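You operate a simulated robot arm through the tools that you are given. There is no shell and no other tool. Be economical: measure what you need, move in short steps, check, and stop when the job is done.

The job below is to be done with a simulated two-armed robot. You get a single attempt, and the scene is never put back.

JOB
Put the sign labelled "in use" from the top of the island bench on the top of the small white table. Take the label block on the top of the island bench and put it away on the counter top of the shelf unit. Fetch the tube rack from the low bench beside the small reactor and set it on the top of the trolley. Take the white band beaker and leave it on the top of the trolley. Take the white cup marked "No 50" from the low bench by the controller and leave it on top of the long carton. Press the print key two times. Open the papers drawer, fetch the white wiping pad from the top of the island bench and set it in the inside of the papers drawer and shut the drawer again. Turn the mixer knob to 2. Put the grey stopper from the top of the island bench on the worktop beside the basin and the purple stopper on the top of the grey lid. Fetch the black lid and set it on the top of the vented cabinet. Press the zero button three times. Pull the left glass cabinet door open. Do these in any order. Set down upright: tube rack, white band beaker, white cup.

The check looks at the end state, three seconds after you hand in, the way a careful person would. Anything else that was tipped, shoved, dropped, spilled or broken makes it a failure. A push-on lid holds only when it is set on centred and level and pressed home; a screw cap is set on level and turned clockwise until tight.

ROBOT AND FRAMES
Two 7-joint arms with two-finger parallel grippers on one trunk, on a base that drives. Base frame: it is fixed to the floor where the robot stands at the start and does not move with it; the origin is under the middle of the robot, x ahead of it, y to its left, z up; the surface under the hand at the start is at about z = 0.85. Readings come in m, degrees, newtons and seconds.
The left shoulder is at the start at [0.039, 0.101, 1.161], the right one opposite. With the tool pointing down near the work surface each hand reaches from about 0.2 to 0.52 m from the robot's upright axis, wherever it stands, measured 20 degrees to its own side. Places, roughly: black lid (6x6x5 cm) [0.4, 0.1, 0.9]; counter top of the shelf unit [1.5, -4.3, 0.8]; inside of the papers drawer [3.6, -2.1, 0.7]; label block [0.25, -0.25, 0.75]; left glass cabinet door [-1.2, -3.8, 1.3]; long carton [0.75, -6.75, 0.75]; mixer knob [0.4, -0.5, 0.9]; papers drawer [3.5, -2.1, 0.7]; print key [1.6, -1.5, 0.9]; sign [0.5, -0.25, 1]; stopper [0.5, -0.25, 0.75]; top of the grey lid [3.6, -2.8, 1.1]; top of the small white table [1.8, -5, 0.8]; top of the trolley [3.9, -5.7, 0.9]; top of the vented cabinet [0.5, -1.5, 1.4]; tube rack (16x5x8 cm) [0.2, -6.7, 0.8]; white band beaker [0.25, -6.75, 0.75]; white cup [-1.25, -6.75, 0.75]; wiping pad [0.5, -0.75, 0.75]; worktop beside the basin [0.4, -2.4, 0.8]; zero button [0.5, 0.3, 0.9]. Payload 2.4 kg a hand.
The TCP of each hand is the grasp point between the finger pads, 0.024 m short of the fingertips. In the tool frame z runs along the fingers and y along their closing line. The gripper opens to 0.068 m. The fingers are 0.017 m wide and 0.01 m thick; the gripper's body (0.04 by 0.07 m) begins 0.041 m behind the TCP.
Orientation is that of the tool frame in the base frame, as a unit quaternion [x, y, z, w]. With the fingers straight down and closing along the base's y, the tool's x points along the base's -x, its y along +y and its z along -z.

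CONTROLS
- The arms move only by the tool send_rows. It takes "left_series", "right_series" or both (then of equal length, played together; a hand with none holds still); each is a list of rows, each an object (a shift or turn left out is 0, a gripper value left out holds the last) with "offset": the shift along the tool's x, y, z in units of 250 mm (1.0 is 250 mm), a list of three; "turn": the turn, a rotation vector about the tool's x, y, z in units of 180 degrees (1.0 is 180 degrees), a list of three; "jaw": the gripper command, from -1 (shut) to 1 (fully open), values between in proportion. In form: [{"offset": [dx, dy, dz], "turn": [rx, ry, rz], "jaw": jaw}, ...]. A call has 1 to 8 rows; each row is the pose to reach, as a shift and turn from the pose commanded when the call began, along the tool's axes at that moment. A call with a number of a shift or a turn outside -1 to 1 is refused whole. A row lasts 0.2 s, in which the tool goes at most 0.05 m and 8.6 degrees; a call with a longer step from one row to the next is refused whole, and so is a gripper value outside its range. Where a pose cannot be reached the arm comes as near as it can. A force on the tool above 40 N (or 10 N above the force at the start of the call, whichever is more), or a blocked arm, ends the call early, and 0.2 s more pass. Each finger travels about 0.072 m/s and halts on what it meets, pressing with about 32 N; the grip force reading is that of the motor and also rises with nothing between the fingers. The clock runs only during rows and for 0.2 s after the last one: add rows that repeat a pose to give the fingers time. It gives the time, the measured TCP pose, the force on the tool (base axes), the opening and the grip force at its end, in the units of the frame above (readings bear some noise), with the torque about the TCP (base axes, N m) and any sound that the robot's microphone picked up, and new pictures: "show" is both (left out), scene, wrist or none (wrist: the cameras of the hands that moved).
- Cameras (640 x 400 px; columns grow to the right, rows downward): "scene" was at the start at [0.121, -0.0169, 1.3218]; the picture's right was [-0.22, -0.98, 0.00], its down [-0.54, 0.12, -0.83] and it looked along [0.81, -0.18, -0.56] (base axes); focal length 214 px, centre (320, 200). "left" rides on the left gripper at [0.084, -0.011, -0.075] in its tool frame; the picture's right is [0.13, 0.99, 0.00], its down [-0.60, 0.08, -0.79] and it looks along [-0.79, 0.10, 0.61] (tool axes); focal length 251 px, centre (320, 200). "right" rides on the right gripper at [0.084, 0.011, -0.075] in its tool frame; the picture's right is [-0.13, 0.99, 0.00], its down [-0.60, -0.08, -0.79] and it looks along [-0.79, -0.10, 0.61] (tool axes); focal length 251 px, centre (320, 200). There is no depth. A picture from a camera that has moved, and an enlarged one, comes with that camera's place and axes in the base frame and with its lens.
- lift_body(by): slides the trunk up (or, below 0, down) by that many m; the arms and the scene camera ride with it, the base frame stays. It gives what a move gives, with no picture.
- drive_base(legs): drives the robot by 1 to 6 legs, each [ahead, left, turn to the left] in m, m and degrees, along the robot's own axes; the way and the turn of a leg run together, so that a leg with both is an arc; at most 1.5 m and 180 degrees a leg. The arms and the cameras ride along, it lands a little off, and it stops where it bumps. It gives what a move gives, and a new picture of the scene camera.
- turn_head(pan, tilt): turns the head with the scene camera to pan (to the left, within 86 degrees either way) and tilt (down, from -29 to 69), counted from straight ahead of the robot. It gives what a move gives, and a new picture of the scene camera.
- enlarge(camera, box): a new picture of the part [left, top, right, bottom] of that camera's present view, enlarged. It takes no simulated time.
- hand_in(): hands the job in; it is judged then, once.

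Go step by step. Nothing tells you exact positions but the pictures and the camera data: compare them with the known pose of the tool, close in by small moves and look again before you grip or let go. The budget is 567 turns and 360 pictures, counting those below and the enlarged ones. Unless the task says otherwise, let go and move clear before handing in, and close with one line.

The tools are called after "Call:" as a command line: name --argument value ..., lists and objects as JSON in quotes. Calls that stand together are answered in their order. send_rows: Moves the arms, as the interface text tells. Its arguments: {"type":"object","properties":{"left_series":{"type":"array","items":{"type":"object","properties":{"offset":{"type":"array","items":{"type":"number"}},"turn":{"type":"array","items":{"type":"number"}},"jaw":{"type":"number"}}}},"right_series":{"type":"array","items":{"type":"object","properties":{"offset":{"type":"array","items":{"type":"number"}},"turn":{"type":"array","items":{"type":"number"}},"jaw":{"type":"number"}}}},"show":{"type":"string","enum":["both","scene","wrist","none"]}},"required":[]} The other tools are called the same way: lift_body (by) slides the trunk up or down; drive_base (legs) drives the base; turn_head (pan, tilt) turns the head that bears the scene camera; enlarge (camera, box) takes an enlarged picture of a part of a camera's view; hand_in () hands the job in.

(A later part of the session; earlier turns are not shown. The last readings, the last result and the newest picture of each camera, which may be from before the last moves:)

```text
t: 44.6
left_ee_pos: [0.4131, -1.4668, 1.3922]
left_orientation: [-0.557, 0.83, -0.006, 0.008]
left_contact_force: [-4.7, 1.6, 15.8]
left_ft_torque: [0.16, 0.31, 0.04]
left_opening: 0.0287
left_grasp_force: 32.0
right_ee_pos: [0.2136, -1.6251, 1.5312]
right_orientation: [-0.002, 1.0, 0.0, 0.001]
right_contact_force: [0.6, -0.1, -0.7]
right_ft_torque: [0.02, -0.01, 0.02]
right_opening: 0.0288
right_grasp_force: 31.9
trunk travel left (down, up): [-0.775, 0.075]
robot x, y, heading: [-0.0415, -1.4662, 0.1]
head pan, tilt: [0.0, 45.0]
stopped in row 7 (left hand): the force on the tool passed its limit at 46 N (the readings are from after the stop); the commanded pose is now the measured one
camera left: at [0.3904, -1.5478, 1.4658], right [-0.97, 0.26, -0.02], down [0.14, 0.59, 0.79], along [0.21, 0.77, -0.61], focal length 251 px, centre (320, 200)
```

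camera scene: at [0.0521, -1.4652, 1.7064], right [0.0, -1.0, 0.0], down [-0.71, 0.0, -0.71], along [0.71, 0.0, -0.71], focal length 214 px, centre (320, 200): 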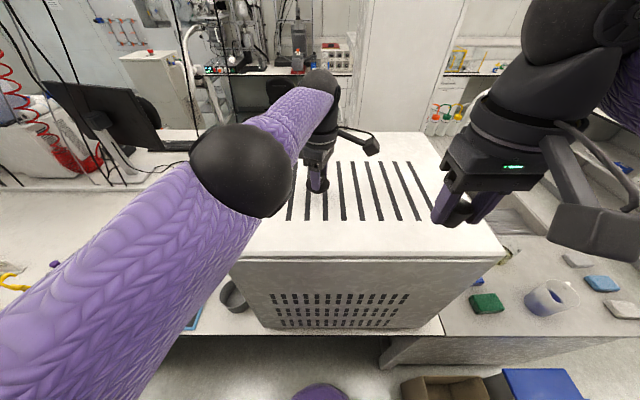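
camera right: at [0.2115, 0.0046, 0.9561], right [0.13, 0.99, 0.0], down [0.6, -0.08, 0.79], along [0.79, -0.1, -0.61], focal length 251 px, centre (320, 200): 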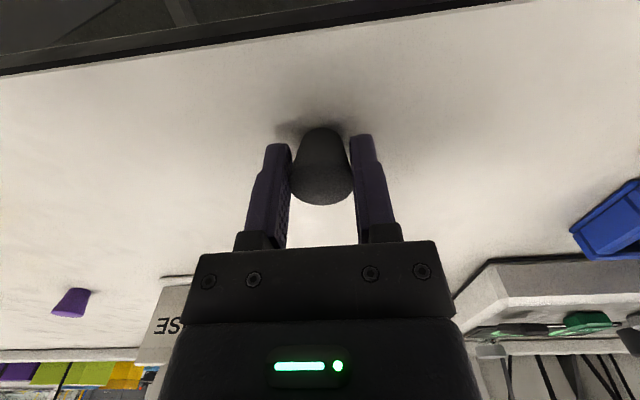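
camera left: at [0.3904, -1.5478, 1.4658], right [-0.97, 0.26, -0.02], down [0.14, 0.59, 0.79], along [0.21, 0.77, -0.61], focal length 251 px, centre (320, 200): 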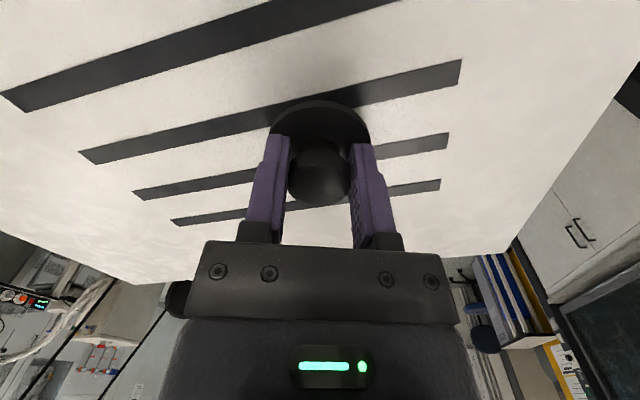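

Contact: the lid sits on the top (z≈1.35). Release, and rise.

Call:
send_rows --left_series '[{"offset": [0, 0, -0.008]}, {"offset": [0, 0, -0.008], "jaw": 0.4}, {"offset": [0, 0, -0.008], "jaw": 0.4}, {"offset": [0, 0, -0.008], "jaw": 0.4}, {"offset": [0, 0, -0.12], "jaw": 0.4}, {"offset": [0, 0, -0.3]}, {"offset": [0, 0, -0.45]}, {"offset": [0, 0, -0.6]}]'

```text
t: 46.4
left_ee_pos: [0.3999, -1.461, 1.5256]
left_orientation: [-0.557, 0.831, -0.005, 0.006]
left_contact_force: [1.1, 0.3, -1.2]
left_ft_torque: [0.0, 0.0, 0.01]
left_opening: 0.0474
left_grasp_force: 0.0
left hand out of reach, approached as far as the arm can: row 6, 7, 8
right_ee_pos: [0.2168, -1.6259, 1.5302]
right_orientation: [-0.001, 1.0, 0.001, 0.0]
right_contact_force: [0.0, -0.2, -0.3]
right_ft_torque: [0.0, -0.01, -0.05]
right_opening: 0.0289
right_grasp_force: 31.7
trunk travel left (down, up): [-0.775, 0.075]
robot x, y, heading: [-0.0404, -1.4667, -0.0]
head pan, tilt: [0.0, 45.0]
camera scene: at [0.0523, -1.4649, 1.7064], right [0.0, -1.0, 0.0], down [-0.71, 0.0, -0.71], along [0.71, 0.0, -0.71], focal length 214 px, centre (320, 200)
camera left: at [0.3771, -1.5422, 1.6003], right [-0.97, 0.26, -0.01], down [0.14, 0.59, 0.79], along [0.21, 0.77, -0.61], focal length 251 px, centre (320, 200)
```

scene: 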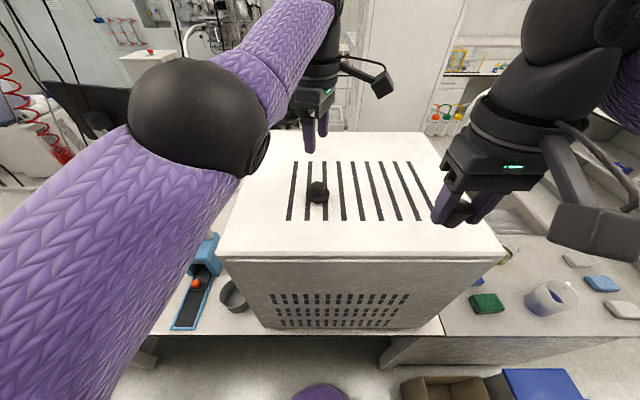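
left: 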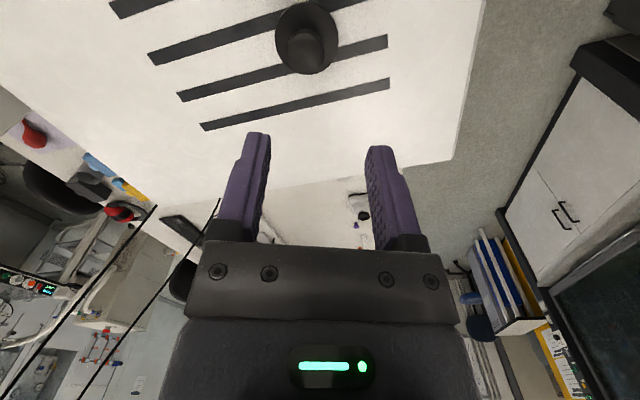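

Lid is placed on the cabinet. Retract the left hand while rotating it back, then back away and go look at the basin worktop.

Call:
send_rows --left_series '[{"offset": [0.05, 0.08, 0], "turn": [0, 0, 0.047]}, {"offset": [0.1, 0.16, 0], "turn": [0, 0, 0.094]}, {"offset": [0.15, 0.24, 0], "turn": [0, 0, 0.141]}, {"offset": [0.2, 0.32, 0], "turn": [0, 0, 0.188]}, {"offset": [0.2, 0.4, 0], "turn": [0, 0, 0.235]}, {"offset": [0.2, 0.48, 0], "turn": [0, 0, 0.282]}, {"offset": [0.2, 0.5, 0], "turn": [0, 0, 0.329]}, {"offset": [0.2, 0.5, 0], "turn": [0, 0, 0.376]}]' --show "none"

Call:
drive_base --legs '[[-0.5, 0, 0], [0, -0.9, 0]]'

Call:
turn_head --pan 0 --tilt 45

```text
t: 48.2
left_ee_pos: [0.3695, -1.4973, 1.5607]
left_orientation: [0.001, 1.0, -0.001, 0.006]
left_contact_force: [0.0, -0.2, -0.5]
left_ft_torque: [0.0, 0.01, -0.02]
left_opening: 0.0476
left_grasp_force: 0.0
left hand out of reach, approached as far as the arm can: row 1, 2, 3, 4, 5, 6, 7, 8
right_ee_pos: [0.2168, -1.626, 1.5311]
right_orientation: [0.0, 1.0, 0.0, 0.0]
right_contact_force: [-0.3, 0.1, 0.1]
right_ft_torque: [0.01, 0.01, -0.02]
right_opening: 0.0287
right_grasp_force: 31.7
trunk travel left (down, up): [-0.775, 0.075]
robot x, y, heading: [-0.041, -1.4665, -0.2]
head pan, tilt: [0.0, 45.0]
```

```text
t: 55.5
left_ee_pos: [-0.1282, -2.3977, 1.5621]
left_orientation: [-0.003, 1.0, -0.002, 0.006]
left_contact_force: [-0.5, 0.3, 0.5]
left_ft_torque: [0.01, 0.01, 0.0]
left_opening: 0.0476
left_grasp_force: 0.2
right_ee_pos: [-0.2821, -2.5262, 1.5312]
right_orientation: [-0.004, 1.0, -0.001, 0.0]
right_contact_force: [0.5, -0.2, -0.5]
right_ft_torque: [-0.01, 0.0, -0.04]
right_opening: 0.0287
right_grasp_force: 32.0
trunk travel left (down, up): [-0.775, 0.075]
robot x, y, heading: [-0.5393, -2.3677, 0.4]
head pan, tilt: [0.0, 45.0]
camera scene: at [-0.4456, -2.3678, 1.7064], right [0.01, -1.0, 0.0], down [-0.71, 0.0, -0.71], along [0.71, 0.0, -0.71], focal length 214 px, centre (320, 200)
```

scene: 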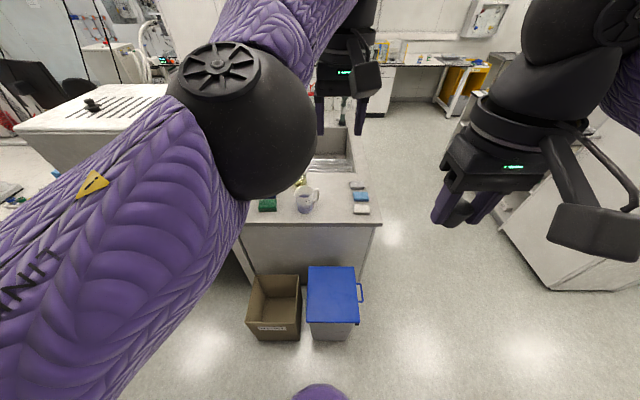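

```text
t: 56.0
left_ee_pos: [-0.1285, -2.3986, 1.5611]
left_orientation: [-0.002, 1.0, -0.001, 0.007]
left_contact_force: [0.1, 0.3, -0.6]
left_ft_torque: [0.03, 0.03, 0.02]
left_opening: 0.0476
left_grasp_force: 0.0
right_ee_pos: [-0.2804, -2.527, 1.5314]
right_orientation: [-0.004, 1.0, 0.0, 0.0]
right_contact_force: [0.0, 0.2, 0.2]
right_ft_torque: [-0.01, -0.01, -0.04]
right_opening: 0.0288
right_grasp_force: 32.3
trunk travel left (down, up): [-0.775, 0.075]
robot x, y, heading: [-0.5394, -2.3718, 0.3]
head pan, tilt: [0.0, 45.0]
camera scene: at [-0.4457, -2.3677, 1.7064], right [0.01, -1.0, 0.0], down [-0.71, 0.0, -0.71], along [0.71, 0.0, -0.71], focal length 214 px, centre (320, 200)
```

scene: 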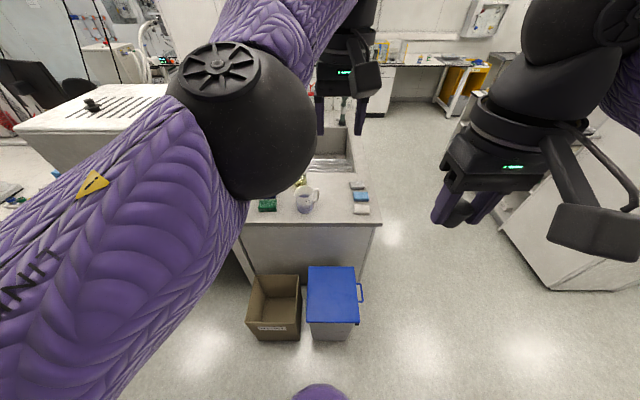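

The worktop's end edge is at y≈−2.68 and the floor beyond is free, so I'll come in from the end facing +y, avoiding the bins.

Call:
drive_base --legs '[[0, -0.62, 0], [0.78, 0, 0], [0, 0, 90]]'

Call:
lift_body --by -0.4

Call:
turn_head --pan 0 --tilt 45

```text
t: 67.0
left_ee_pos: [0.2555, -2.5767, 1.5608]
left_orientation: [-0.703, 0.711, 0.004, 0.006]
left_contact_force: [-0.3, 0.3, 1.1]
left_ft_torque: [0.0, 0.01, 0.01]
left_opening: 0.0475
left_grasp_force: 0.2
right_ee_pos: [0.3809, -2.7306, 1.5309]
right_orientation: [-0.704, 0.71, 0.0, 0.0]
right_contact_force: [0.0, 0.2, -0.9]
right_ft_torque: [-0.04, -0.01, -0.02]
right_opening: 0.0286
right_grasp_force: 31.5
trunk travel left (down, up): [-0.775, 0.075]
robot x, y, heading: [0.2218, -2.9853, 89.2]
head pan, tilt: [0.0, 45.0]
camera scene: at [0.2212, -2.8896, 1.7064], right [1.0, -0.01, 0.0], down [-0.01, -0.71, -0.71], along [0.01, 0.71, -0.71], focal length 214 px, centre (320, 200)
```

scene: 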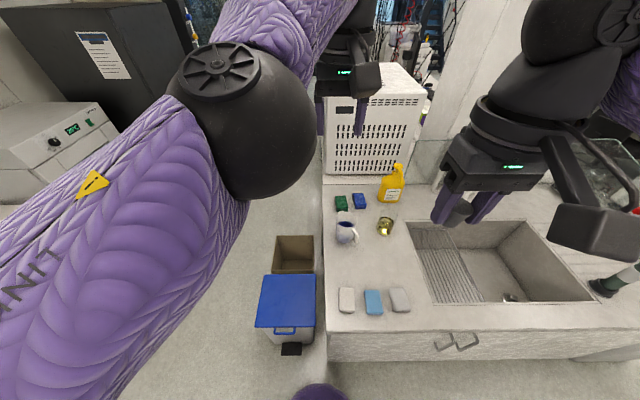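

```text
t: 70.8
left_ee_pos: [0.2556, -2.5603, 1.1336]
left_orientation: [-0.703, 0.711, -0.021, -0.02]
left_contact_force: [0.1, 0.5, 0.5]
left_ft_torque: [0.0, -0.03, -0.02]
left_opening: 0.0478
left_grasp_force: 0.0
right_ee_pos: [0.3809, -2.731, 1.1329]
right_orientation: [-0.704, 0.71, 0.0, 0.0]
right_contact_force: [0.1, -0.4, -0.3]
right_ft_torque: [0.01, 0.0, 0.02]
right_opening: 0.0285
right_grasp_force: 32.5
trunk travel left (down, up): [-0.375, 0.475]
robot x, y, heading: [0.223, -2.9826, 89.6]
head pan, tilt: [0.0, 45.0]
```

```text
t: 71.4
left_ee_pos: [0.2559, -2.56, 1.134]
left_orientation: [-0.703, 0.711, -0.02, -0.018]
left_contact_force: [-0.2, 0.2, 0.4]
left_ft_torque: [0.0, 0.01, -0.01]
left_opening: 0.0476
left_grasp_force: 0.1
right_ee_pos: [0.381, -2.7313, 1.1305]
right_orientation: [-0.704, 0.71, -0.001, 0.0]
right_contact_force: [0.6, 0.2, -0.2]
right_ft_torque: [-0.03, 0.0, 0.01]
right_opening: 0.0287
right_grasp_force: 32.0
trunk travel left (down, up): [-0.375, 0.475]
robot x, y, heading: [0.2199, -2.9835, 89.3]
head pan, tilt: [0.0, 45.0]
camera scene: at [0.2214, -2.8649, 1.3054], right [1.0, -0.01, 0.0], down [-0.01, -0.71, -0.71], along [0.01, 0.71, -0.71], focal length 214 px, centre (320, 200)
```

scene: 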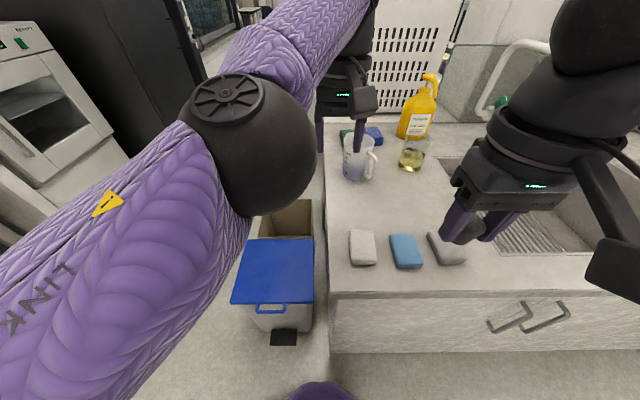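

Move 6 cm closer and 5 cm right, then lower the right hand over the free spot behind the pads.

Call:
drive_base --legs '[[0.06, -0.06, 0.7]]'

```text
t: 72.5
left_ee_pos: [0.311, -2.5007, 1.1331]
left_orientation: [-0.706, 0.707, -0.02, -0.019]
left_contact_force: [0.2, 0.1, 0.4]
left_ft_torque: [-0.02, -0.01, 0.0]
left_opening: 0.0478
left_grasp_force: 0.1
right_ee_pos: [0.4399, -2.6686, 1.1299]
right_orientation: [0.707, -0.707, 0.0, 0.001]
right_contact_force: [-0.1, 0.3, 0.3]
right_ft_torque: [0.0, 0.04, -0.04]
right_opening: 0.0286
right_grasp_force: 31.7
trunk travel left (down, up): [-0.375, 0.475]
robot x, y, heading: [0.2801, -2.9263, 90.2]
head pan, tilt: [0.0, 45.0]
camera scene: at [0.2807, -2.8047, 1.3053], right [1.0, 0.0, 0.0], down [0.0, -0.71, -0.71], along [0.0, 0.71, -0.71], focal length 214 px, centre (320, 200)
```

scene: 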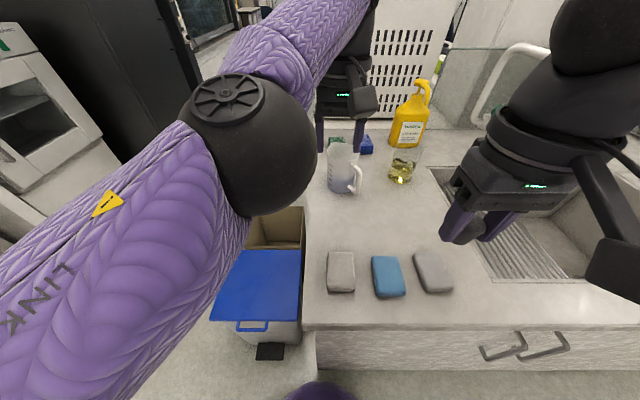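

Call:
send_rows --right_series '[{"offset": [-0.16, 0.01, 0.05]}, {"offset": [-0.32, 0.02, 0.1]}, {"offset": [-0.48, 0.03, 0.2]}, {"offset": [-0.62, 0.04, 0.33]}, {"offset": [-0.73, 0.05, 0.48]}, {"offset": [-0.8, 0.06, 0.64]}, {"offset": [-0.842, 0.06, 0.8]}, {"offset": [-0.842, 0.06, 0.84]}]'

```text
t: 74.3
left_ee_pos: [0.309, -2.5001, 1.1335]
left_orientation: [-0.707, 0.707, -0.02, -0.018]
left_contact_force: [-0.4, 0.2, 1.0]
left_ft_torque: [0.03, -0.02, -0.04]
left_opening: 0.0476
left_grasp_force: 0.1
right_ee_pos: [0.4219, -2.4578, 0.9199]
right_orientation: [0.708, -0.706, 0.0, 0.001]
right_contact_force: [-0.6, 0.0, -0.5]
right_ft_torque: [-0.01, -0.04, -0.02]
right_opening: 0.029
right_grasp_force: 31.9
trunk travel left (down, up): [-0.375, 0.475]
robot x, y, heading: [0.2811, -2.9237, 90.0]
head pan, tilt: [0.0, 45.0]
camera scene: at [0.28, -2.8053, 1.3054], right [1.0, 0.0, 0.0], down [0.0, -0.71, -0.71], along [0.0, 0.71, -0.71], focal length 214 px, centre (320, 200)
camera right: at [0.4113, -2.5423, 0.9947], right [-0.99, 0.13, 0.0], down [0.08, 0.6, 0.79], along [0.1, 0.79, -0.61], focal length 251 px, centre (320, 200)
```

scene: 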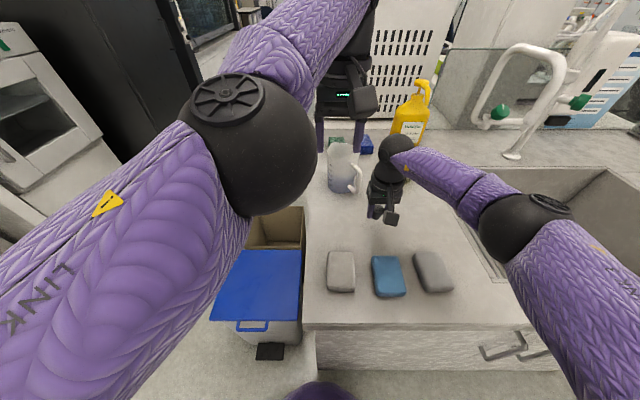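
right: 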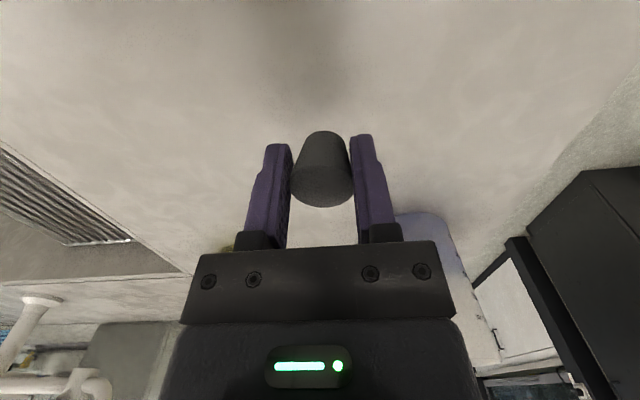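

Call:
send_rows --right_series '[{"offset": [0, 0, 0.06]}, {"offset": [0, 0, 0.1]}, {"offset": [0, 0, 0.13]}, {"offset": [0, 0, 0.16]}, {"offset": [0, 0, 0.18]}, {"offset": [0, 0, 0.2]}, {"offset": [0, 0, 0.22]}, {"offset": [0, 0, 0.24]}]' --show "wrist"

```text
t: 75.7
left_ee_pos: [0.3106, -2.5019, 1.1357]
left_orientation: [0.708, -0.706, 0.019, 0.019]
left_contact_force: [0.5, 0.1, -0.2]
left_ft_torque: [-0.01, 0.0, 0.0]
left_opening: 0.0476
left_grasp_force: 0.1
right_ee_pos: [0.4214, -2.4595, 0.8782]
right_orientation: [0.708, -0.706, -0.005, -0.002]
right_contact_force: [-1.0, -7.1, 21.1]
right_ft_torque: [-0.14, 0.02, -0.01]
right_opening: 0.0289
right_grasp_force: 31.8
trunk travel left (down, up): [-0.375, 0.475]
robot x, y, heading: [0.2824, -2.926, 89.8]
head pan, tilt: [0.0, 45.0]
stopped in row 6 (right hand): the force on the tool passed its limit at 44 N (the readings are from after the stop); the commanded pose is now the measured one
camera right: at [0.4101, -2.5434, 0.9525], right [-0.99, 0.13, 0.01], down [0.08, 0.6, 0.8], along [0.1, 0.79, -0.6], focal length 251 px, centre (320, 200)
```

right: 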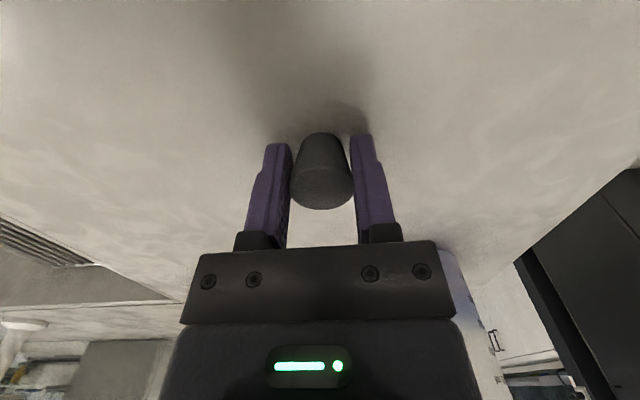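

Contact at 0.878 (worktop 0.85). Release and rise.

Call:
send_rows --right_series '[{"offset": [0, 0, -0.004]}, {"offset": [0, 0, -0.004], "jaw": 0.5}, {"offset": [0, 0, -0.004], "jaw": 0.5}, {"offset": [0, 0, -0.004], "jaw": 0.5}, {"offset": [0, 0, -0.1], "jaw": 0.5}, {"offset": [0, 0, -0.25]}, {"offset": [0, 0, -0.4]}, {"offset": [0, 0, -0.55]}]' --show "wrist"

```text
t: 77.5
left_ee_pos: [0.3095, -2.4998, 1.135]
left_orientation: [-0.707, 0.707, -0.021, -0.019]
left_contact_force: [-1.2, 0.4, 1.3]
left_ft_torque: [0.03, 0.0, 0.03]
left_opening: 0.0473
left_grasp_force: 0.0
right_ee_pos: [0.424, -2.4585, 1.0144]
right_orientation: [0.708, -0.706, -0.003, 0.0]
right_contact_force: [-0.1, -0.6, -0.8]
right_ft_torque: [0.0, 0.01, -0.02]
right_opening: 0.051
right_grasp_force: 0.1
trunk travel left (down, up): [-0.375, 0.475]
robot x, y, heading: [0.2804, -2.9263, 90.3]
head pan, tilt: [0.0, 45.0]
camera right: at [0.4129, -2.5428, 1.0889], right [-0.99, 0.13, 0.0], down [0.08, 0.6, 0.8], along [0.1, 0.79, -0.6], focal length 251 px, centre (320, 200)
```

right: 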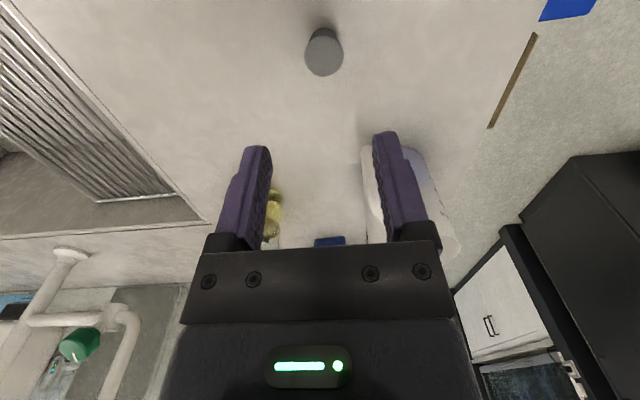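

The grey stopper stands on the worktop. Retract both hands to a compact carrying pose, then head for the glass cabinet door.

Call:
send_rows --right_series '[{"offset": [0.1, 0, -0.12]}, {"offset": [0.25, 0, -0.24]}, {"offset": [0.4, 0, -0.36]}, {"offset": [0.55, 0, -0.48]}, {"offset": [0.68, 0, -0.6]}, {"offset": [0.68, 0, -0.7]}]' --left_series '[{"offset": [0.08, 0.1, 0], "turn": [0, -0.004, 0], "jaw": 1}, {"offset": [0.16, 0.2, 0], "turn": [0, -0.008, 0]}, {"offset": [0.24, 0.3, 0], "turn": [0, -0.012, 0]}, {"offset": [0.32, 0.4, 0], "turn": [0, -0.018, 0]}, {"offset": [0.4, 0.5, 0], "turn": [0, -0.018, 0]}, {"offset": [0.48, 0.6, 0], "turn": [0, -0.018, 0]}]' --show "none"

Call:
turn_head --pan 86 --tilt 15

```text
t: 78.9
left_ee_pos: [0.1597, -2.6215, 1.1414]
left_orientation: [0.707, -0.707, 0.001, 0.0]
left_contact_force: [0.3, -0.7, -0.2]
left_ft_torque: [0.01, 0.01, -0.01]
left_opening: 0.0679
left_grasp_force: 0.0
left hand out of reach, approached as far as the arm can: row 1, 2, 3
right_ee_pos: [0.422, -2.6318, 1.1896]
right_orientation: [0.708, -0.706, -0.004, -0.001]
right_contact_force: [-0.2, 0.0, 0.4]
right_ft_torque: [0.02, -0.01, -0.01]
right_opening: 0.0511
right_grasp_force: 0.0
trunk travel left (down, up): [-0.375, 0.475]
robot x, y, heading: [0.2823, -2.9249, 90.1]
head pan, tilt: [0.0, 45.0]
```

```text
t: 80.5
left_ee_pos: [0.1593, -2.6201, 1.1426]
left_orientation: [0.708, -0.707, 0.0, -0.001]
left_contact_force: [-1.0, -0.2, 0.3]
left_ft_torque: [0.01, 0.02, 0.0]
left_opening: 0.068
left_grasp_force: 0.1
right_ee_pos: [0.4224, -2.6314, 1.1908]
right_orientation: [0.708, -0.706, -0.005, -0.002]
right_contact_force: [-0.9, 0.3, 0.2]
right_ft_torque: [-0.04, 0.0, -0.02]
right_opening: 0.051
right_grasp_force: 0.1
trunk travel left (down, up): [-0.375, 0.475]
robot x, y, heading: [0.277, -2.9259, 90.1]
head pan, tilt: [85.9, 15.0]
camera scene: at [0.1869, -2.8802, 1.3522], right [0.07, 1.0, 0.0], down [0.26, -0.02, -0.97], along [-0.96, 0.07, -0.26], focal length 214 px, centre (320, 200)
```

scene: 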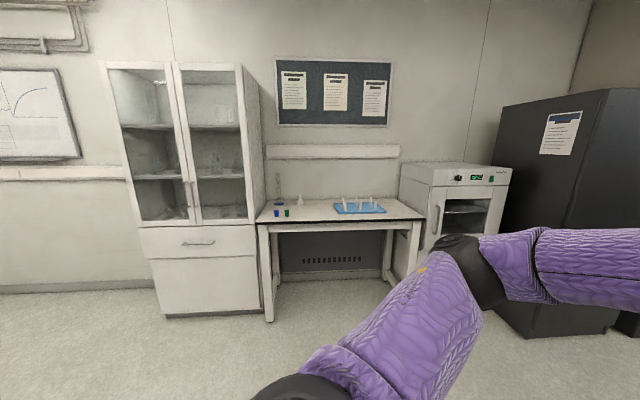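

Call:
enlarge --camera "scene" --box '[90, 50, 290, 290]'

```text
1.67 times, centred on (190, 170) of scene
camera zoom: at [0.1869, -2.8802, 1.3522], right [0.07, 1.0, 0.0], down [0.26, -0.02, -0.97], along [-0.96, 0.07, -0.26], focal length 358 px, centre (537, 250)
```

zoom: 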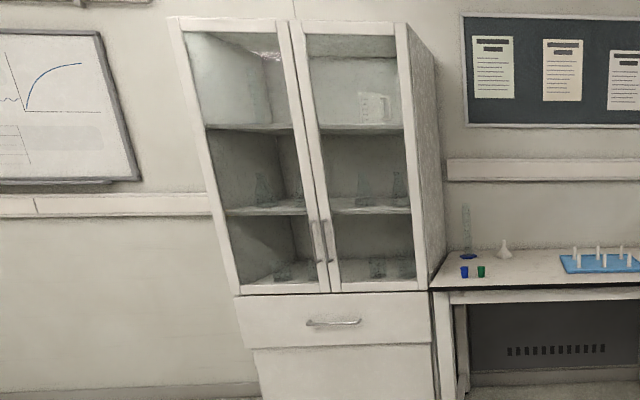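

The left door has a vertical bar handle near (−1.26,−3.65,1.02), hinged at y≈−4.0. Back off, turn to face it and approach.

Call:
drive_base --legs '[[-0.25, 0, 0], [0, 0, 90], [0.8, 0.38, 0]]'

Call:
turn_head --pan 10 --tilt 20

```text
t: 90.4
left_ee_pos: [-0.8027, -3.6917, 1.1424]
left_orientation: [1.0, 0.001, -0.001, -0.001]
left_contact_force: [0.1, 0.4, -0.6]
left_ft_torque: [0.0, 0.01, -0.02]
left_opening: 0.0679
left_grasp_force: 0.1
right_ee_pos: [-0.7919, -3.4287, 1.191]
right_orientation: [1.0, 0.003, -0.003, 0.002]
right_contact_force: [0.0, -1.2, -0.4]
right_ft_torque: [-0.02, 0.01, 0.01]
right_opening: 0.0509
right_grasp_force: 0.0
trunk travel left (down, up): [-0.375, 0.475]
robot x, y, heading: [-0.5012, -3.5701, -179.6]
head pan, tilt: [85.9, 15.0]
camera scene: at [-0.5412, -3.6614, 1.3522], right [-1.0, 0.07, 0.0], down [0.02, 0.26, -0.97], along [-0.06, -0.96, -0.26], focal length 214 px, centre (320, 200)
```

scene: 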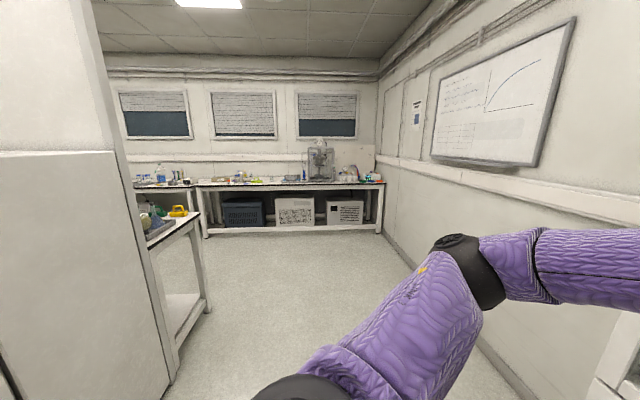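

```text
t: 91.9
left_ee_pos: [-0.8022, -3.6936, 1.1421]
left_orientation: [1.0, 0.002, -0.001, -0.001]
left_contact_force: [0.6, 0.1, -0.2]
left_ft_torque: [0.03, -0.01, 0.03]
left_opening: 0.0677
left_grasp_force: 0.1
right_ee_pos: [-0.7932, -3.4296, 1.191]
right_orientation: [1.0, 0.002, -0.003, 0.002]
right_contact_force: [0.2, 0.7, -0.1]
right_ft_torque: [0.0, 0.0, 0.01]
right_opening: 0.0508
right_grasp_force: 0.0
trunk travel left (down, up): [-0.375, 0.475]
robot x, y, heading: [-0.499, -3.5712, -179.8]
head pan, tilt: [10.0, 20.0]
camera scene: at [-0.6263, -3.5847, 1.3441], right [-0.18, 0.98, 0.0], down [0.34, 0.06, -0.94], along [-0.92, -0.17, -0.34], focal length 214 px, centre (320, 200)
```

scene: 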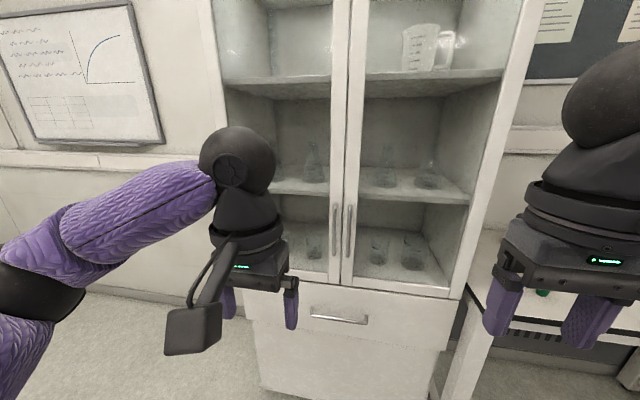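

Handle located at (−1.255,−3.651), z 0.92–1.09. I'll tilt the left gripper to point forward while extending a little.

Call:
send_rows --left_series '[{"offset": [-0.07, 0, 0.05], "turn": [0, -0.047, 0], "jaw": 0.2}, {"offset": [-0.14, 0, 0.1], "turn": [0, -0.094, 0], "jaw": 0.2}, {"offset": [-0.21, 0, 0.15], "turn": [0, -0.141, 0], "jaw": 0.2}, {"offset": [-0.28, 0, 0.2], "turn": [0, -0.188, 0]}, {"offset": [-0.35, 0, 0.25], "turn": [0, -0.235, 0]}, {"offset": [-0.42, 0, 0.3], "turn": [0, -0.282, 0]}, {"offset": [-0.5, 0, 0.35], "turn": [0, -0.329, 0]}, {"offset": [-0.6, 0, 0.4], "turn": [0, -0.376, 0]}]'

```text
t: 93.7
left_ee_pos: [-0.954, -3.6921, 1.0412]
left_orientation: [0.83, 0.001, -0.557, 0.0]
left_contact_force: [0.4, 0.2, 0.2]
left_ft_torque: [-0.01, -0.02, 0.0]
left_opening: 0.0408
left_grasp_force: 0.0
right_ee_pos: [-0.7919, -3.4289, 1.1895]
right_orientation: [1.0, 0.002, -0.003, 0.002]
right_contact_force: [0.3, -0.7, -0.1]
right_ft_torque: [0.06, -0.03, 0.0]
right_opening: 0.0509
right_grasp_force: 0.1
trunk travel left (down, up): [-0.375, 0.475]
robot x, y, heading: [-0.5, -3.5698, -179.8]
head pan, tilt: [10.0, 20.0]
camera scene: at [-0.6265, -3.5846, 1.3441], right [-0.18, 0.98, 0.0], down [0.34, 0.06, -0.94], along [-0.92, -0.17, -0.34], focal length 214 px, centre (320, 200)
camera left: at [-0.8525, -3.6803, 0.9916], right [0.05, -0.99, -0.12], down [0.51, -0.08, 0.86], along [-0.86, -0.1, 0.5], focal length 251 px, centre (320, 200)
```

scene: 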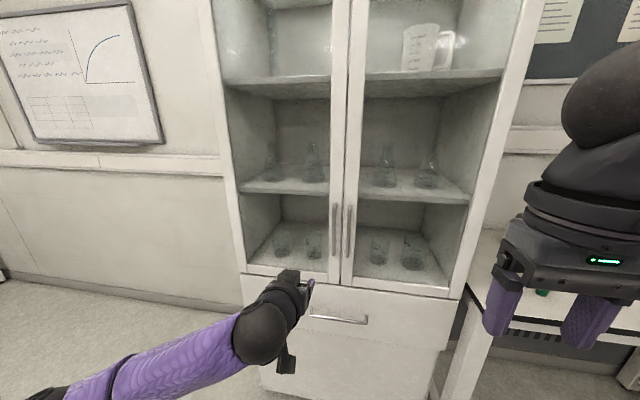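
left: 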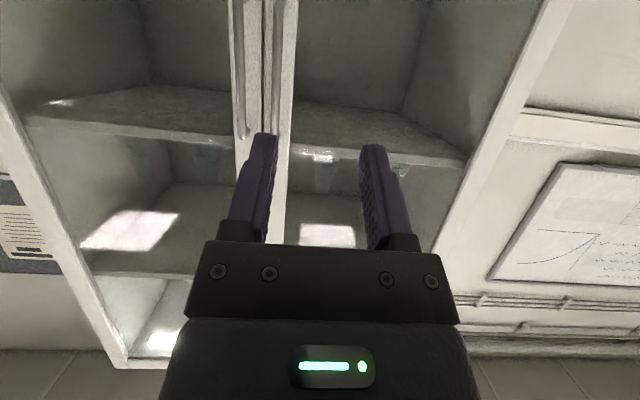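

Call:
drive_base --legs '[[0.19, -0.04, -0.2]]'

Call:
enlarge --camera "left" --box '[160, 0, 480, 200]'

```text
t: 95.3
left_ee_pos: [-1.1481, -3.6493, 1.0423]
left_orientation: [0.831, -0.002, -0.557, -0.003]
left_contact_force: [-0.1, 0.2, 0.1]
left_ft_torque: [0.01, -0.06, -0.02]
left_opening: 0.0407
left_grasp_force: 0.0
right_ee_pos: [-0.9857, -3.3861, 1.1901]
right_orientation: [1.0, -0.001, -0.003, 0.001]
right_contact_force: [-0.4, -0.5, 0.5]
right_ft_torque: [-0.02, -0.01, 0.0]
right_opening: 0.0507
right_grasp_force: 0.1
trunk travel left (down, up): [-0.375, 0.475]
robot x, y, heading: [-0.6907, -3.5313, 179.8]
head pan, tilt: [10.0, 20.0]
camera scene: at [-0.8207, -3.5434, 1.344], right [-0.17, 0.99, 0.0], down [0.34, 0.06, -0.94], along [-0.93, -0.16, -0.34], focal length 214 px, centre (320, 200)
```

scene: 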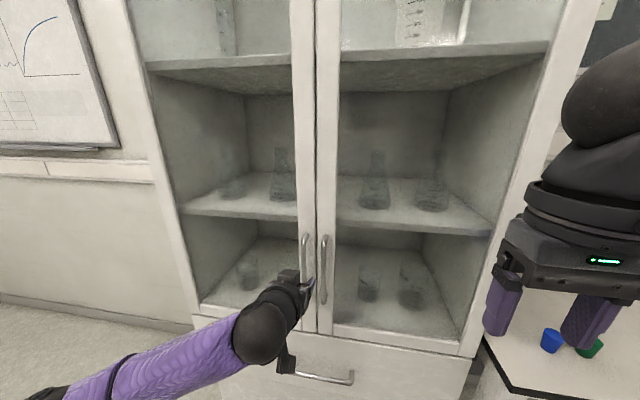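

```text
2.00 times, centred on (320, 100) of left
camera zoom: at [-1.0471, -3.6375, 0.9919], right [0.04, -0.99, -0.12], down [0.5, -0.08, 0.86], along [-0.86, -0.1, 0.5], focal length 503 px, centre (320, 400)
```

zoom: 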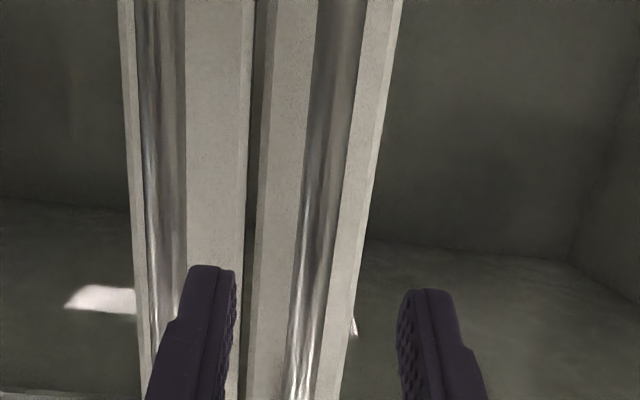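

The left-door bar lies between the fingers. Advance along the fingers to enclose it.

Call:
send_rows --left_series '[{"offset": [0, 0.008, 0.12]}, {"offset": [0, 0.008, 0.24]}, {"offset": [0, 0.008, 0.34]}, {"offset": [0, 0.008, 0.41]}, {"offset": [0, 0.008, 0.455]}]'

```text
t: 96.1
left_ee_pos: [-1.2083, -3.651, 1.0177]
left_orientation: [0.828, -0.001, -0.561, -0.003]
left_contact_force: [66.2, 0.9, 19.5]
left_ft_torque: [-0.61, 0.45, 1.43]
left_opening: 0.0404
left_grasp_force: 0.0
right_ee_pos: [-0.9727, -3.3891, 1.1939]
right_orientation: [1.0, 0.002, -0.009, 0.001]
right_contact_force: [0.3, -0.1, -0.6]
right_ft_torque: [0.0, 0.03, 0.03]
right_opening: 0.0509
right_grasp_force: 0.0
trunk travel left (down, up): [-0.375, 0.475]
robot x, y, heading: [-0.6887, -3.53, -180.0]
head pan, tilt: [10.0, 20.0]
stopped in row 4 (left hand): the force on the tool passed its limit at 65 N (the readings are from after the stop); the commanded pose is now the measured one
camera scene: at [-0.8056, -3.5438, 1.3457], right [-0.18, 0.98, 0.0], down [0.33, 0.06, -0.94], along [-0.93, -0.16, -0.33], focal length 214 px, centre (320, 200)
camera left: at [-1.1074, -3.6394, 0.9658], right [0.04, -0.99, -0.12], down [0.51, -0.08, 0.86], along [-0.86, -0.1, 0.5], focal length 251 px, centre (320, 200)
```

scene: 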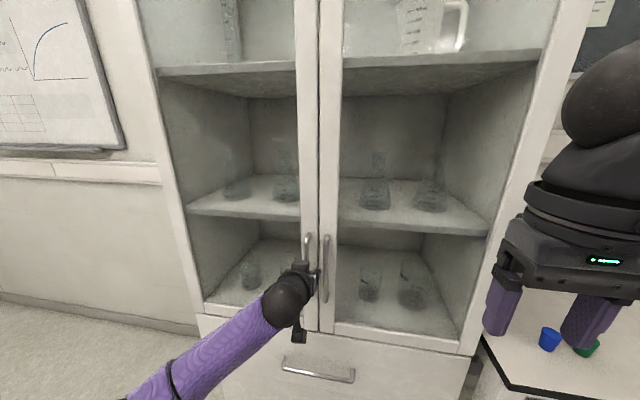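
left: 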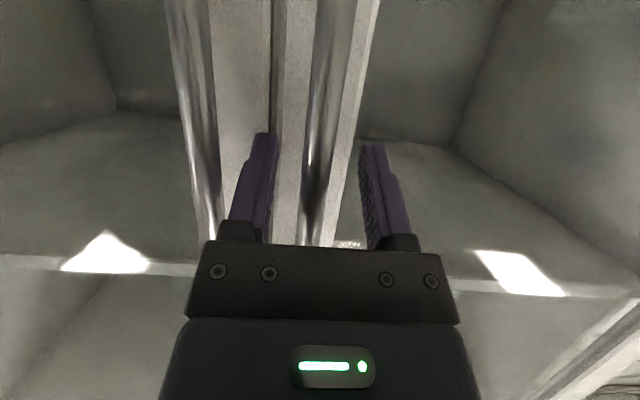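

Fingertips touch the door with the bar between them; ease back 5 mm and close.

Call:
send_rows --left_series '[{"offset": [0, 0, -0.02], "jaw": 0.0}, {"offset": [0, 0, -0.02], "jaw": -1}, {"offset": [0, 0, -0.02], "jaw": -1}, {"offset": [0, 0, -0.02], "jaw": -1}, {"offset": [0, 0, -0.02], "jaw": -1}]' --show "wrist"

```text
t: 97.3
left_ee_pos: [-1.2086, -3.647, 1.0128]
left_orientation: [0.831, -0.002, -0.556, -0.003]
left_contact_force: [53.6, 10.1, -7.1]
left_ft_torque: [0.1, 0.16, 0.14]
left_opening: 0.0118
left_grasp_force: 32.4
right_ee_pos: [-0.9762, -3.3865, 1.193]
right_orientation: [1.0, 0.0, -0.006, 0.003]
right_contact_force: [0.7, 0.6, -0.2]
right_ft_torque: [0.01, 0.02, -0.02]
right_opening: 0.0511
right_grasp_force: 0.1
trunk travel left (down, up): [-0.375, 0.475]
robot x, y, heading: [-0.6932, -3.5247, 180.0]
head pan, tilt: [10.0, 20.0]
camera left: at [-1.1068, -3.6368, 0.9643], right [0.04, -0.99, -0.12], down [0.5, -0.09, 0.86], along [-0.86, -0.1, 0.49], focal length 251 px, centre (320, 200)
```

left: 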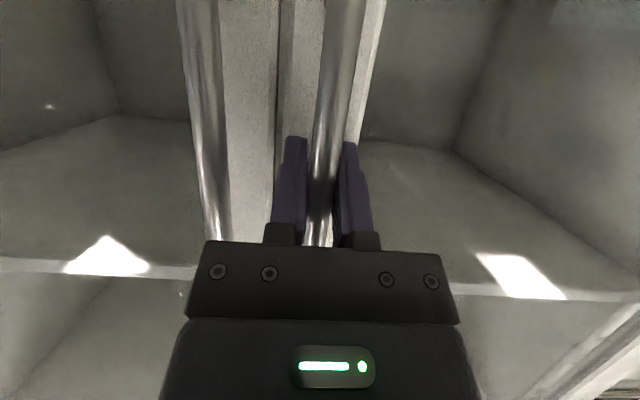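

Bar gripped (12 mm). Pull it along an arc about the hinge, rotating the hand with the door.

Call:
send_rows --left_series '[{"offset": [0.0375, 0.0036, -0.091], "turn": [0.0206, 0, 0.0084]}, {"offset": [0.075, 0.014, -0.1815], "turn": [0.041, 0, 0.017]}, {"offset": [0.112, 0.031, -0.272], "turn": [0.0617, 0, 0.0253]}, {"offset": [0.148, 0.055, -0.359], "turn": [0.082, 0, 0.034]}, {"offset": [0.184, 0.085, -0.447], "turn": [0.103, 0, 0.042]}, {"offset": [0.219, 0.122, -0.532], "turn": [0.1235, 0, 0.0507]}, {"offset": [0.244, 0.154, -0.593], "turn": [0.139, 0, 0.057]}, {"offset": [0.269, 0.188, -0.654], "turn": [0.154, 0, 0.063]}]'

```text
t: 99.1
left_ee_pos: [-1.0421, -3.706, 1.0104]
left_orientation: [0.802, -0.213, -0.538, -0.147]
left_contact_force: [-31.5, -46.1, 23.0]
left_ft_torque: [-0.39, -0.22, -0.32]
left_opening: 0.012
left_grasp_force: 32.0
right_ee_pos: [-0.9872, -3.3937, 1.1905]
right_orientation: [1.0, 0.001, -0.002, -0.001]
right_contact_force: [0.3, 0.5, 0.4]
right_ft_torque: [-0.02, 0.03, 0.0]
right_opening: 0.0508
right_grasp_force: 0.0
trunk travel left (down, up): [-0.375, 0.475]
robot x, y, heading: [-0.6924, -3.5304, 180.4]
head pan, tilt: [10.0, 20.0]
camera scene: at [-0.8229, -3.5511, 1.3437], right [-0.17, 0.98, 0.0], down [0.34, 0.06, -0.94], along [-0.92, -0.16, -0.35], focal length 214 px, centre (320, 200)
camera left: at [-0.9489, -3.7457, 0.9606], right [-0.45, -0.88, -0.13], down [0.4, -0.33, 0.86], along [-0.8, 0.34, 0.5], focal length 251 px, centre (320, 200)
```

scene: 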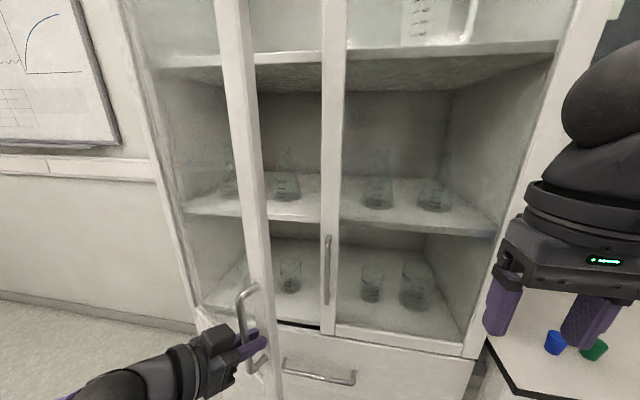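
left: 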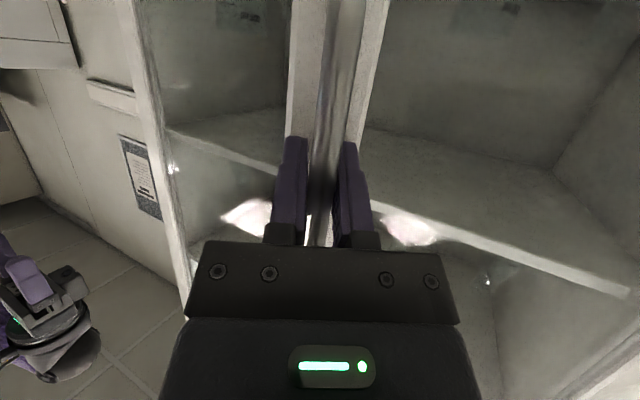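

The door follows (≈30° open). Continue the arc to ~60°.

Call:
send_rows --left_series '[{"offset": [0.04, 0.075, -0.098], "turn": [0.0257, 0, 0.0105]}, {"offset": [0.08, 0.132, -0.195], "turn": [0.0514, 0, 0.0211]}, {"offset": [0.12, 0.176, -0.295], "turn": [0.077, 0, 0.0316]}, {"offset": [0.163, 0.22, -0.396], "turn": [0.103, 0, 0.042]}, {"offset": [0.2, 0.282, -0.489], "turn": [0.128, 0, 0.053]}, {"offset": [0.239, 0.344, -0.582], "turn": [0.154, 0, 0.063]}]'

```text
t: 99.5
left_ee_pos: [-1.0305, -3.714, 1.0389]
left_orientation: [0.765, -0.265, -0.56, -0.175]
left_contact_force: [15.7, 21.1, -10.0]
left_ft_torque: [1.03, 0.41, 0.15]
left_opening: 0.0119
left_grasp_force: 32.3
left hand out of reach, approached as far as the arm can: row 2
right_ee_pos: [-0.9809, -3.3838, 1.1912]
right_orientation: [1.0, -0.002, -0.003, 0.003]
right_contact_force: [0.5, 0.3, -0.7]
right_ft_torque: [-0.04, 0.02, -0.04]
right_opening: 0.051
right_grasp_force: 0.0
trunk travel left (down, up): [-0.375, 0.475]
robot x, y, heading: [-0.6876, -3.5287, 179.7]
head pan, tilt: [10.0, 20.0]
stopped in row 2 (left hand): the force on the tool passed its limit at 100 N (the readings are from after the stop); the commanded pose is now the measured one
camera scene: at [-0.8153, -3.5389, 1.3444], right [-0.17, 0.99, 0.0], down [0.34, 0.06, -0.94], along [-0.93, -0.16, -0.34], focal length 214 px, centre (320, 200)
camera left: at [-0.9477, -3.7634, 0.982], right [-0.57, -0.82, -0.09], down [0.42, -0.38, 0.82], along [-0.71, 0.43, 0.56], focal length 251 px, centre (320, 200)
```

scene: 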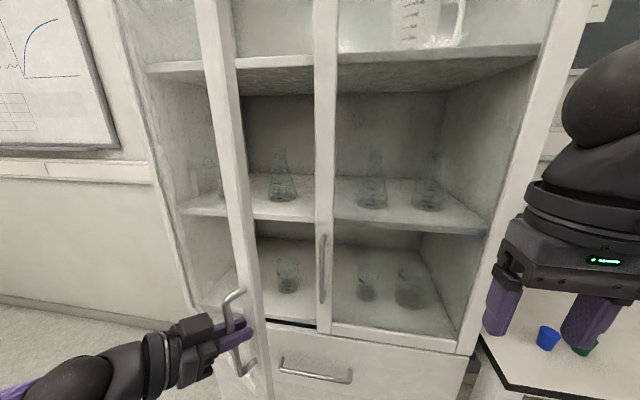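
left: 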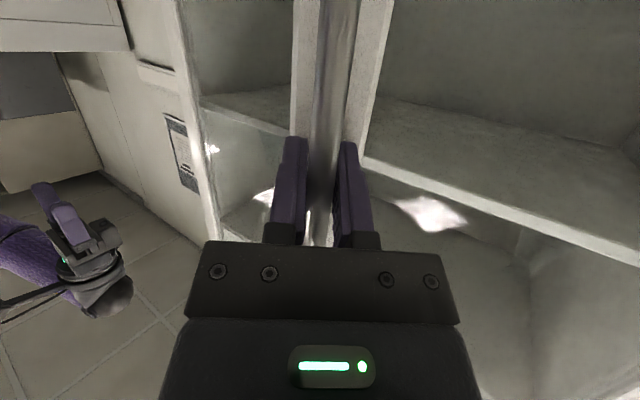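

The arm reached its limit at ~35°. I'll let go, retreat, and then push the door further from its inner side.

Call:
send_rows --left_series '[{"jaw": 0.5}, {"jaw": 0.5}, {"jaw": 0.5}, {"offset": [0, 0, -0.08], "jaw": 0.5}, {"offset": [0, 0, -0.16], "jaw": 0.5}, {"offset": [0, 0, -0.24], "jaw": 0.5}]' --show "none"

Call:
drive_base --legs '[[-0.22, -0.05, 0]]'

```text
t: 100.9
left_ee_pos: [-0.988, -3.7515, 1.0565]
left_orientation: [0.765, -0.263, -0.562, -0.172]
left_contact_force: [-0.4, 0.2, 0.6]
left_ft_torque: [-0.01, 0.01, -0.02]
left_opening: 0.0512
left_grasp_force: 0.0
right_ee_pos: [-0.9829, -3.3849, 1.1905]
right_orientation: [1.0, -0.002, -0.003, 0.002]
right_contact_force: [-1.0, -0.5, 0.1]
right_ft_torque: [0.03, 0.02, -0.01]
right_opening: 0.0512
right_grasp_force: 0.2
trunk travel left (down, up): [-0.375, 0.475]
robot x, y, heading: [-0.6921, -3.5313, 179.6]
head pan, tilt: [10.0, 20.0]
```

```text
t: 102.6
left_ee_pos: [-0.7736, -3.7021, 1.0579]
left_orientation: [0.766, -0.262, -0.561, -0.171]
left_contact_force: [0.2, -0.3, 0.4]
left_ft_torque: [-0.03, -0.02, 0.02]
left_opening: 0.0511
left_grasp_force: 0.1
right_ee_pos: [-0.769, -3.3373, 1.1913]
right_orientation: [1.0, -0.001, -0.004, 0.002]
right_contact_force: [0.1, 0.0, 0.1]
right_ft_torque: [-0.01, 0.0, -0.02]
right_opening: 0.051
right_grasp_force: 0.1
trunk travel left (down, up): [-0.375, 0.475]
robot x, y, heading: [-0.476, -3.479, 180.1]
head pan, tilt: [10.0, 20.0]
camera scene: at [-0.6034, -3.4937, 1.3442], right [-0.17, 0.99, 0.0], down [0.34, 0.06, -0.94], along [-0.93, -0.16, -0.34], focal length 214 px, centre (320, 200)
```

scene: 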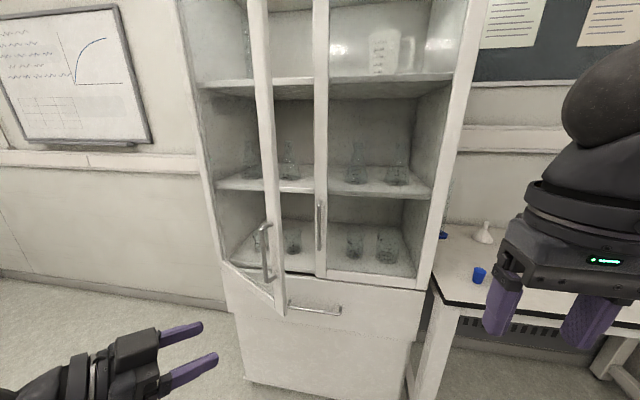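

Call:
send_rows --left_series '[{"offset": [-0.02, -0.05, 0.06], "turn": [-0.038, 0.001, -0.0125], "jaw": -1}, {"offset": [-0.043, -0.104, 0.12], "turn": [-0.076, 0.002, -0.025], "jaw": -1}, {"offset": [-0.065, -0.156, 0.18], "turn": [-0.114, 0.003, -0.037], "jaw": -1}, {"offset": [-0.086, -0.208, 0.24], "turn": [-0.152, 0.005, -0.05], "jaw": -1}, {"offset": [-0.108, -0.26, 0.3], "turn": [-0.19, 0.006, -0.062], "jaw": -1}, {"offset": [-0.108, -0.26, 0.3], "turn": [-0.19, 0.006, -0.062], "jaw": -1}]' --show "scene"

```text
t: 104.0
left_ee_pos: [-0.8432, -3.5836, 1.0385]
left_orientation: [0.809, -0.013, -0.587, 0.011]
left_contact_force: [1.5, -0.6, 0.2]
left_ft_torque: [0.0, -0.02, 0.02]
left_opening: 0.0001
left_grasp_force: 24.1
left hand out of reach, approached as far as the arm can: row 1, 2, 3, 4, 5, 6
right_ee_pos: [-0.7682, -3.3369, 1.1907]
right_orientation: [1.0, -0.001, -0.004, 0.002]
right_contact_force: [0.1, -0.1, 0.0]
right_ft_torque: [0.01, 0.01, 0.01]
right_opening: 0.0509
right_grasp_force: 0.1
trunk travel left (down, up): [-0.375, 0.475]
robot x, y, heading: [-0.4737, -3.4785, 179.7]
head pan, tilt: [10.0, 20.0]
camera scene: at [-0.604, -3.4938, 1.3441], right [-0.17, 0.99, 0.0], down [0.34, 0.06, -0.94], along [-0.93, -0.16, -0.34], focal length 214 px, centre (320, 200)
```

scene: 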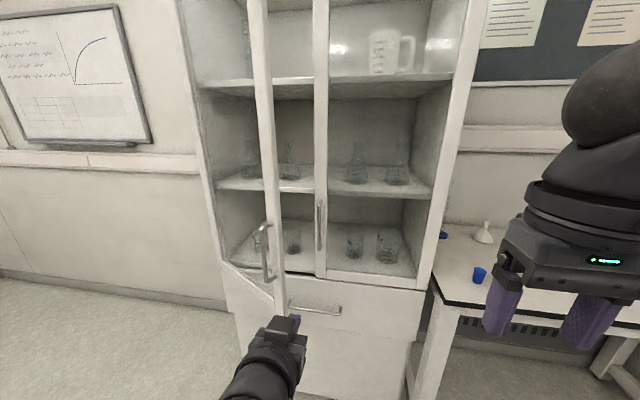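

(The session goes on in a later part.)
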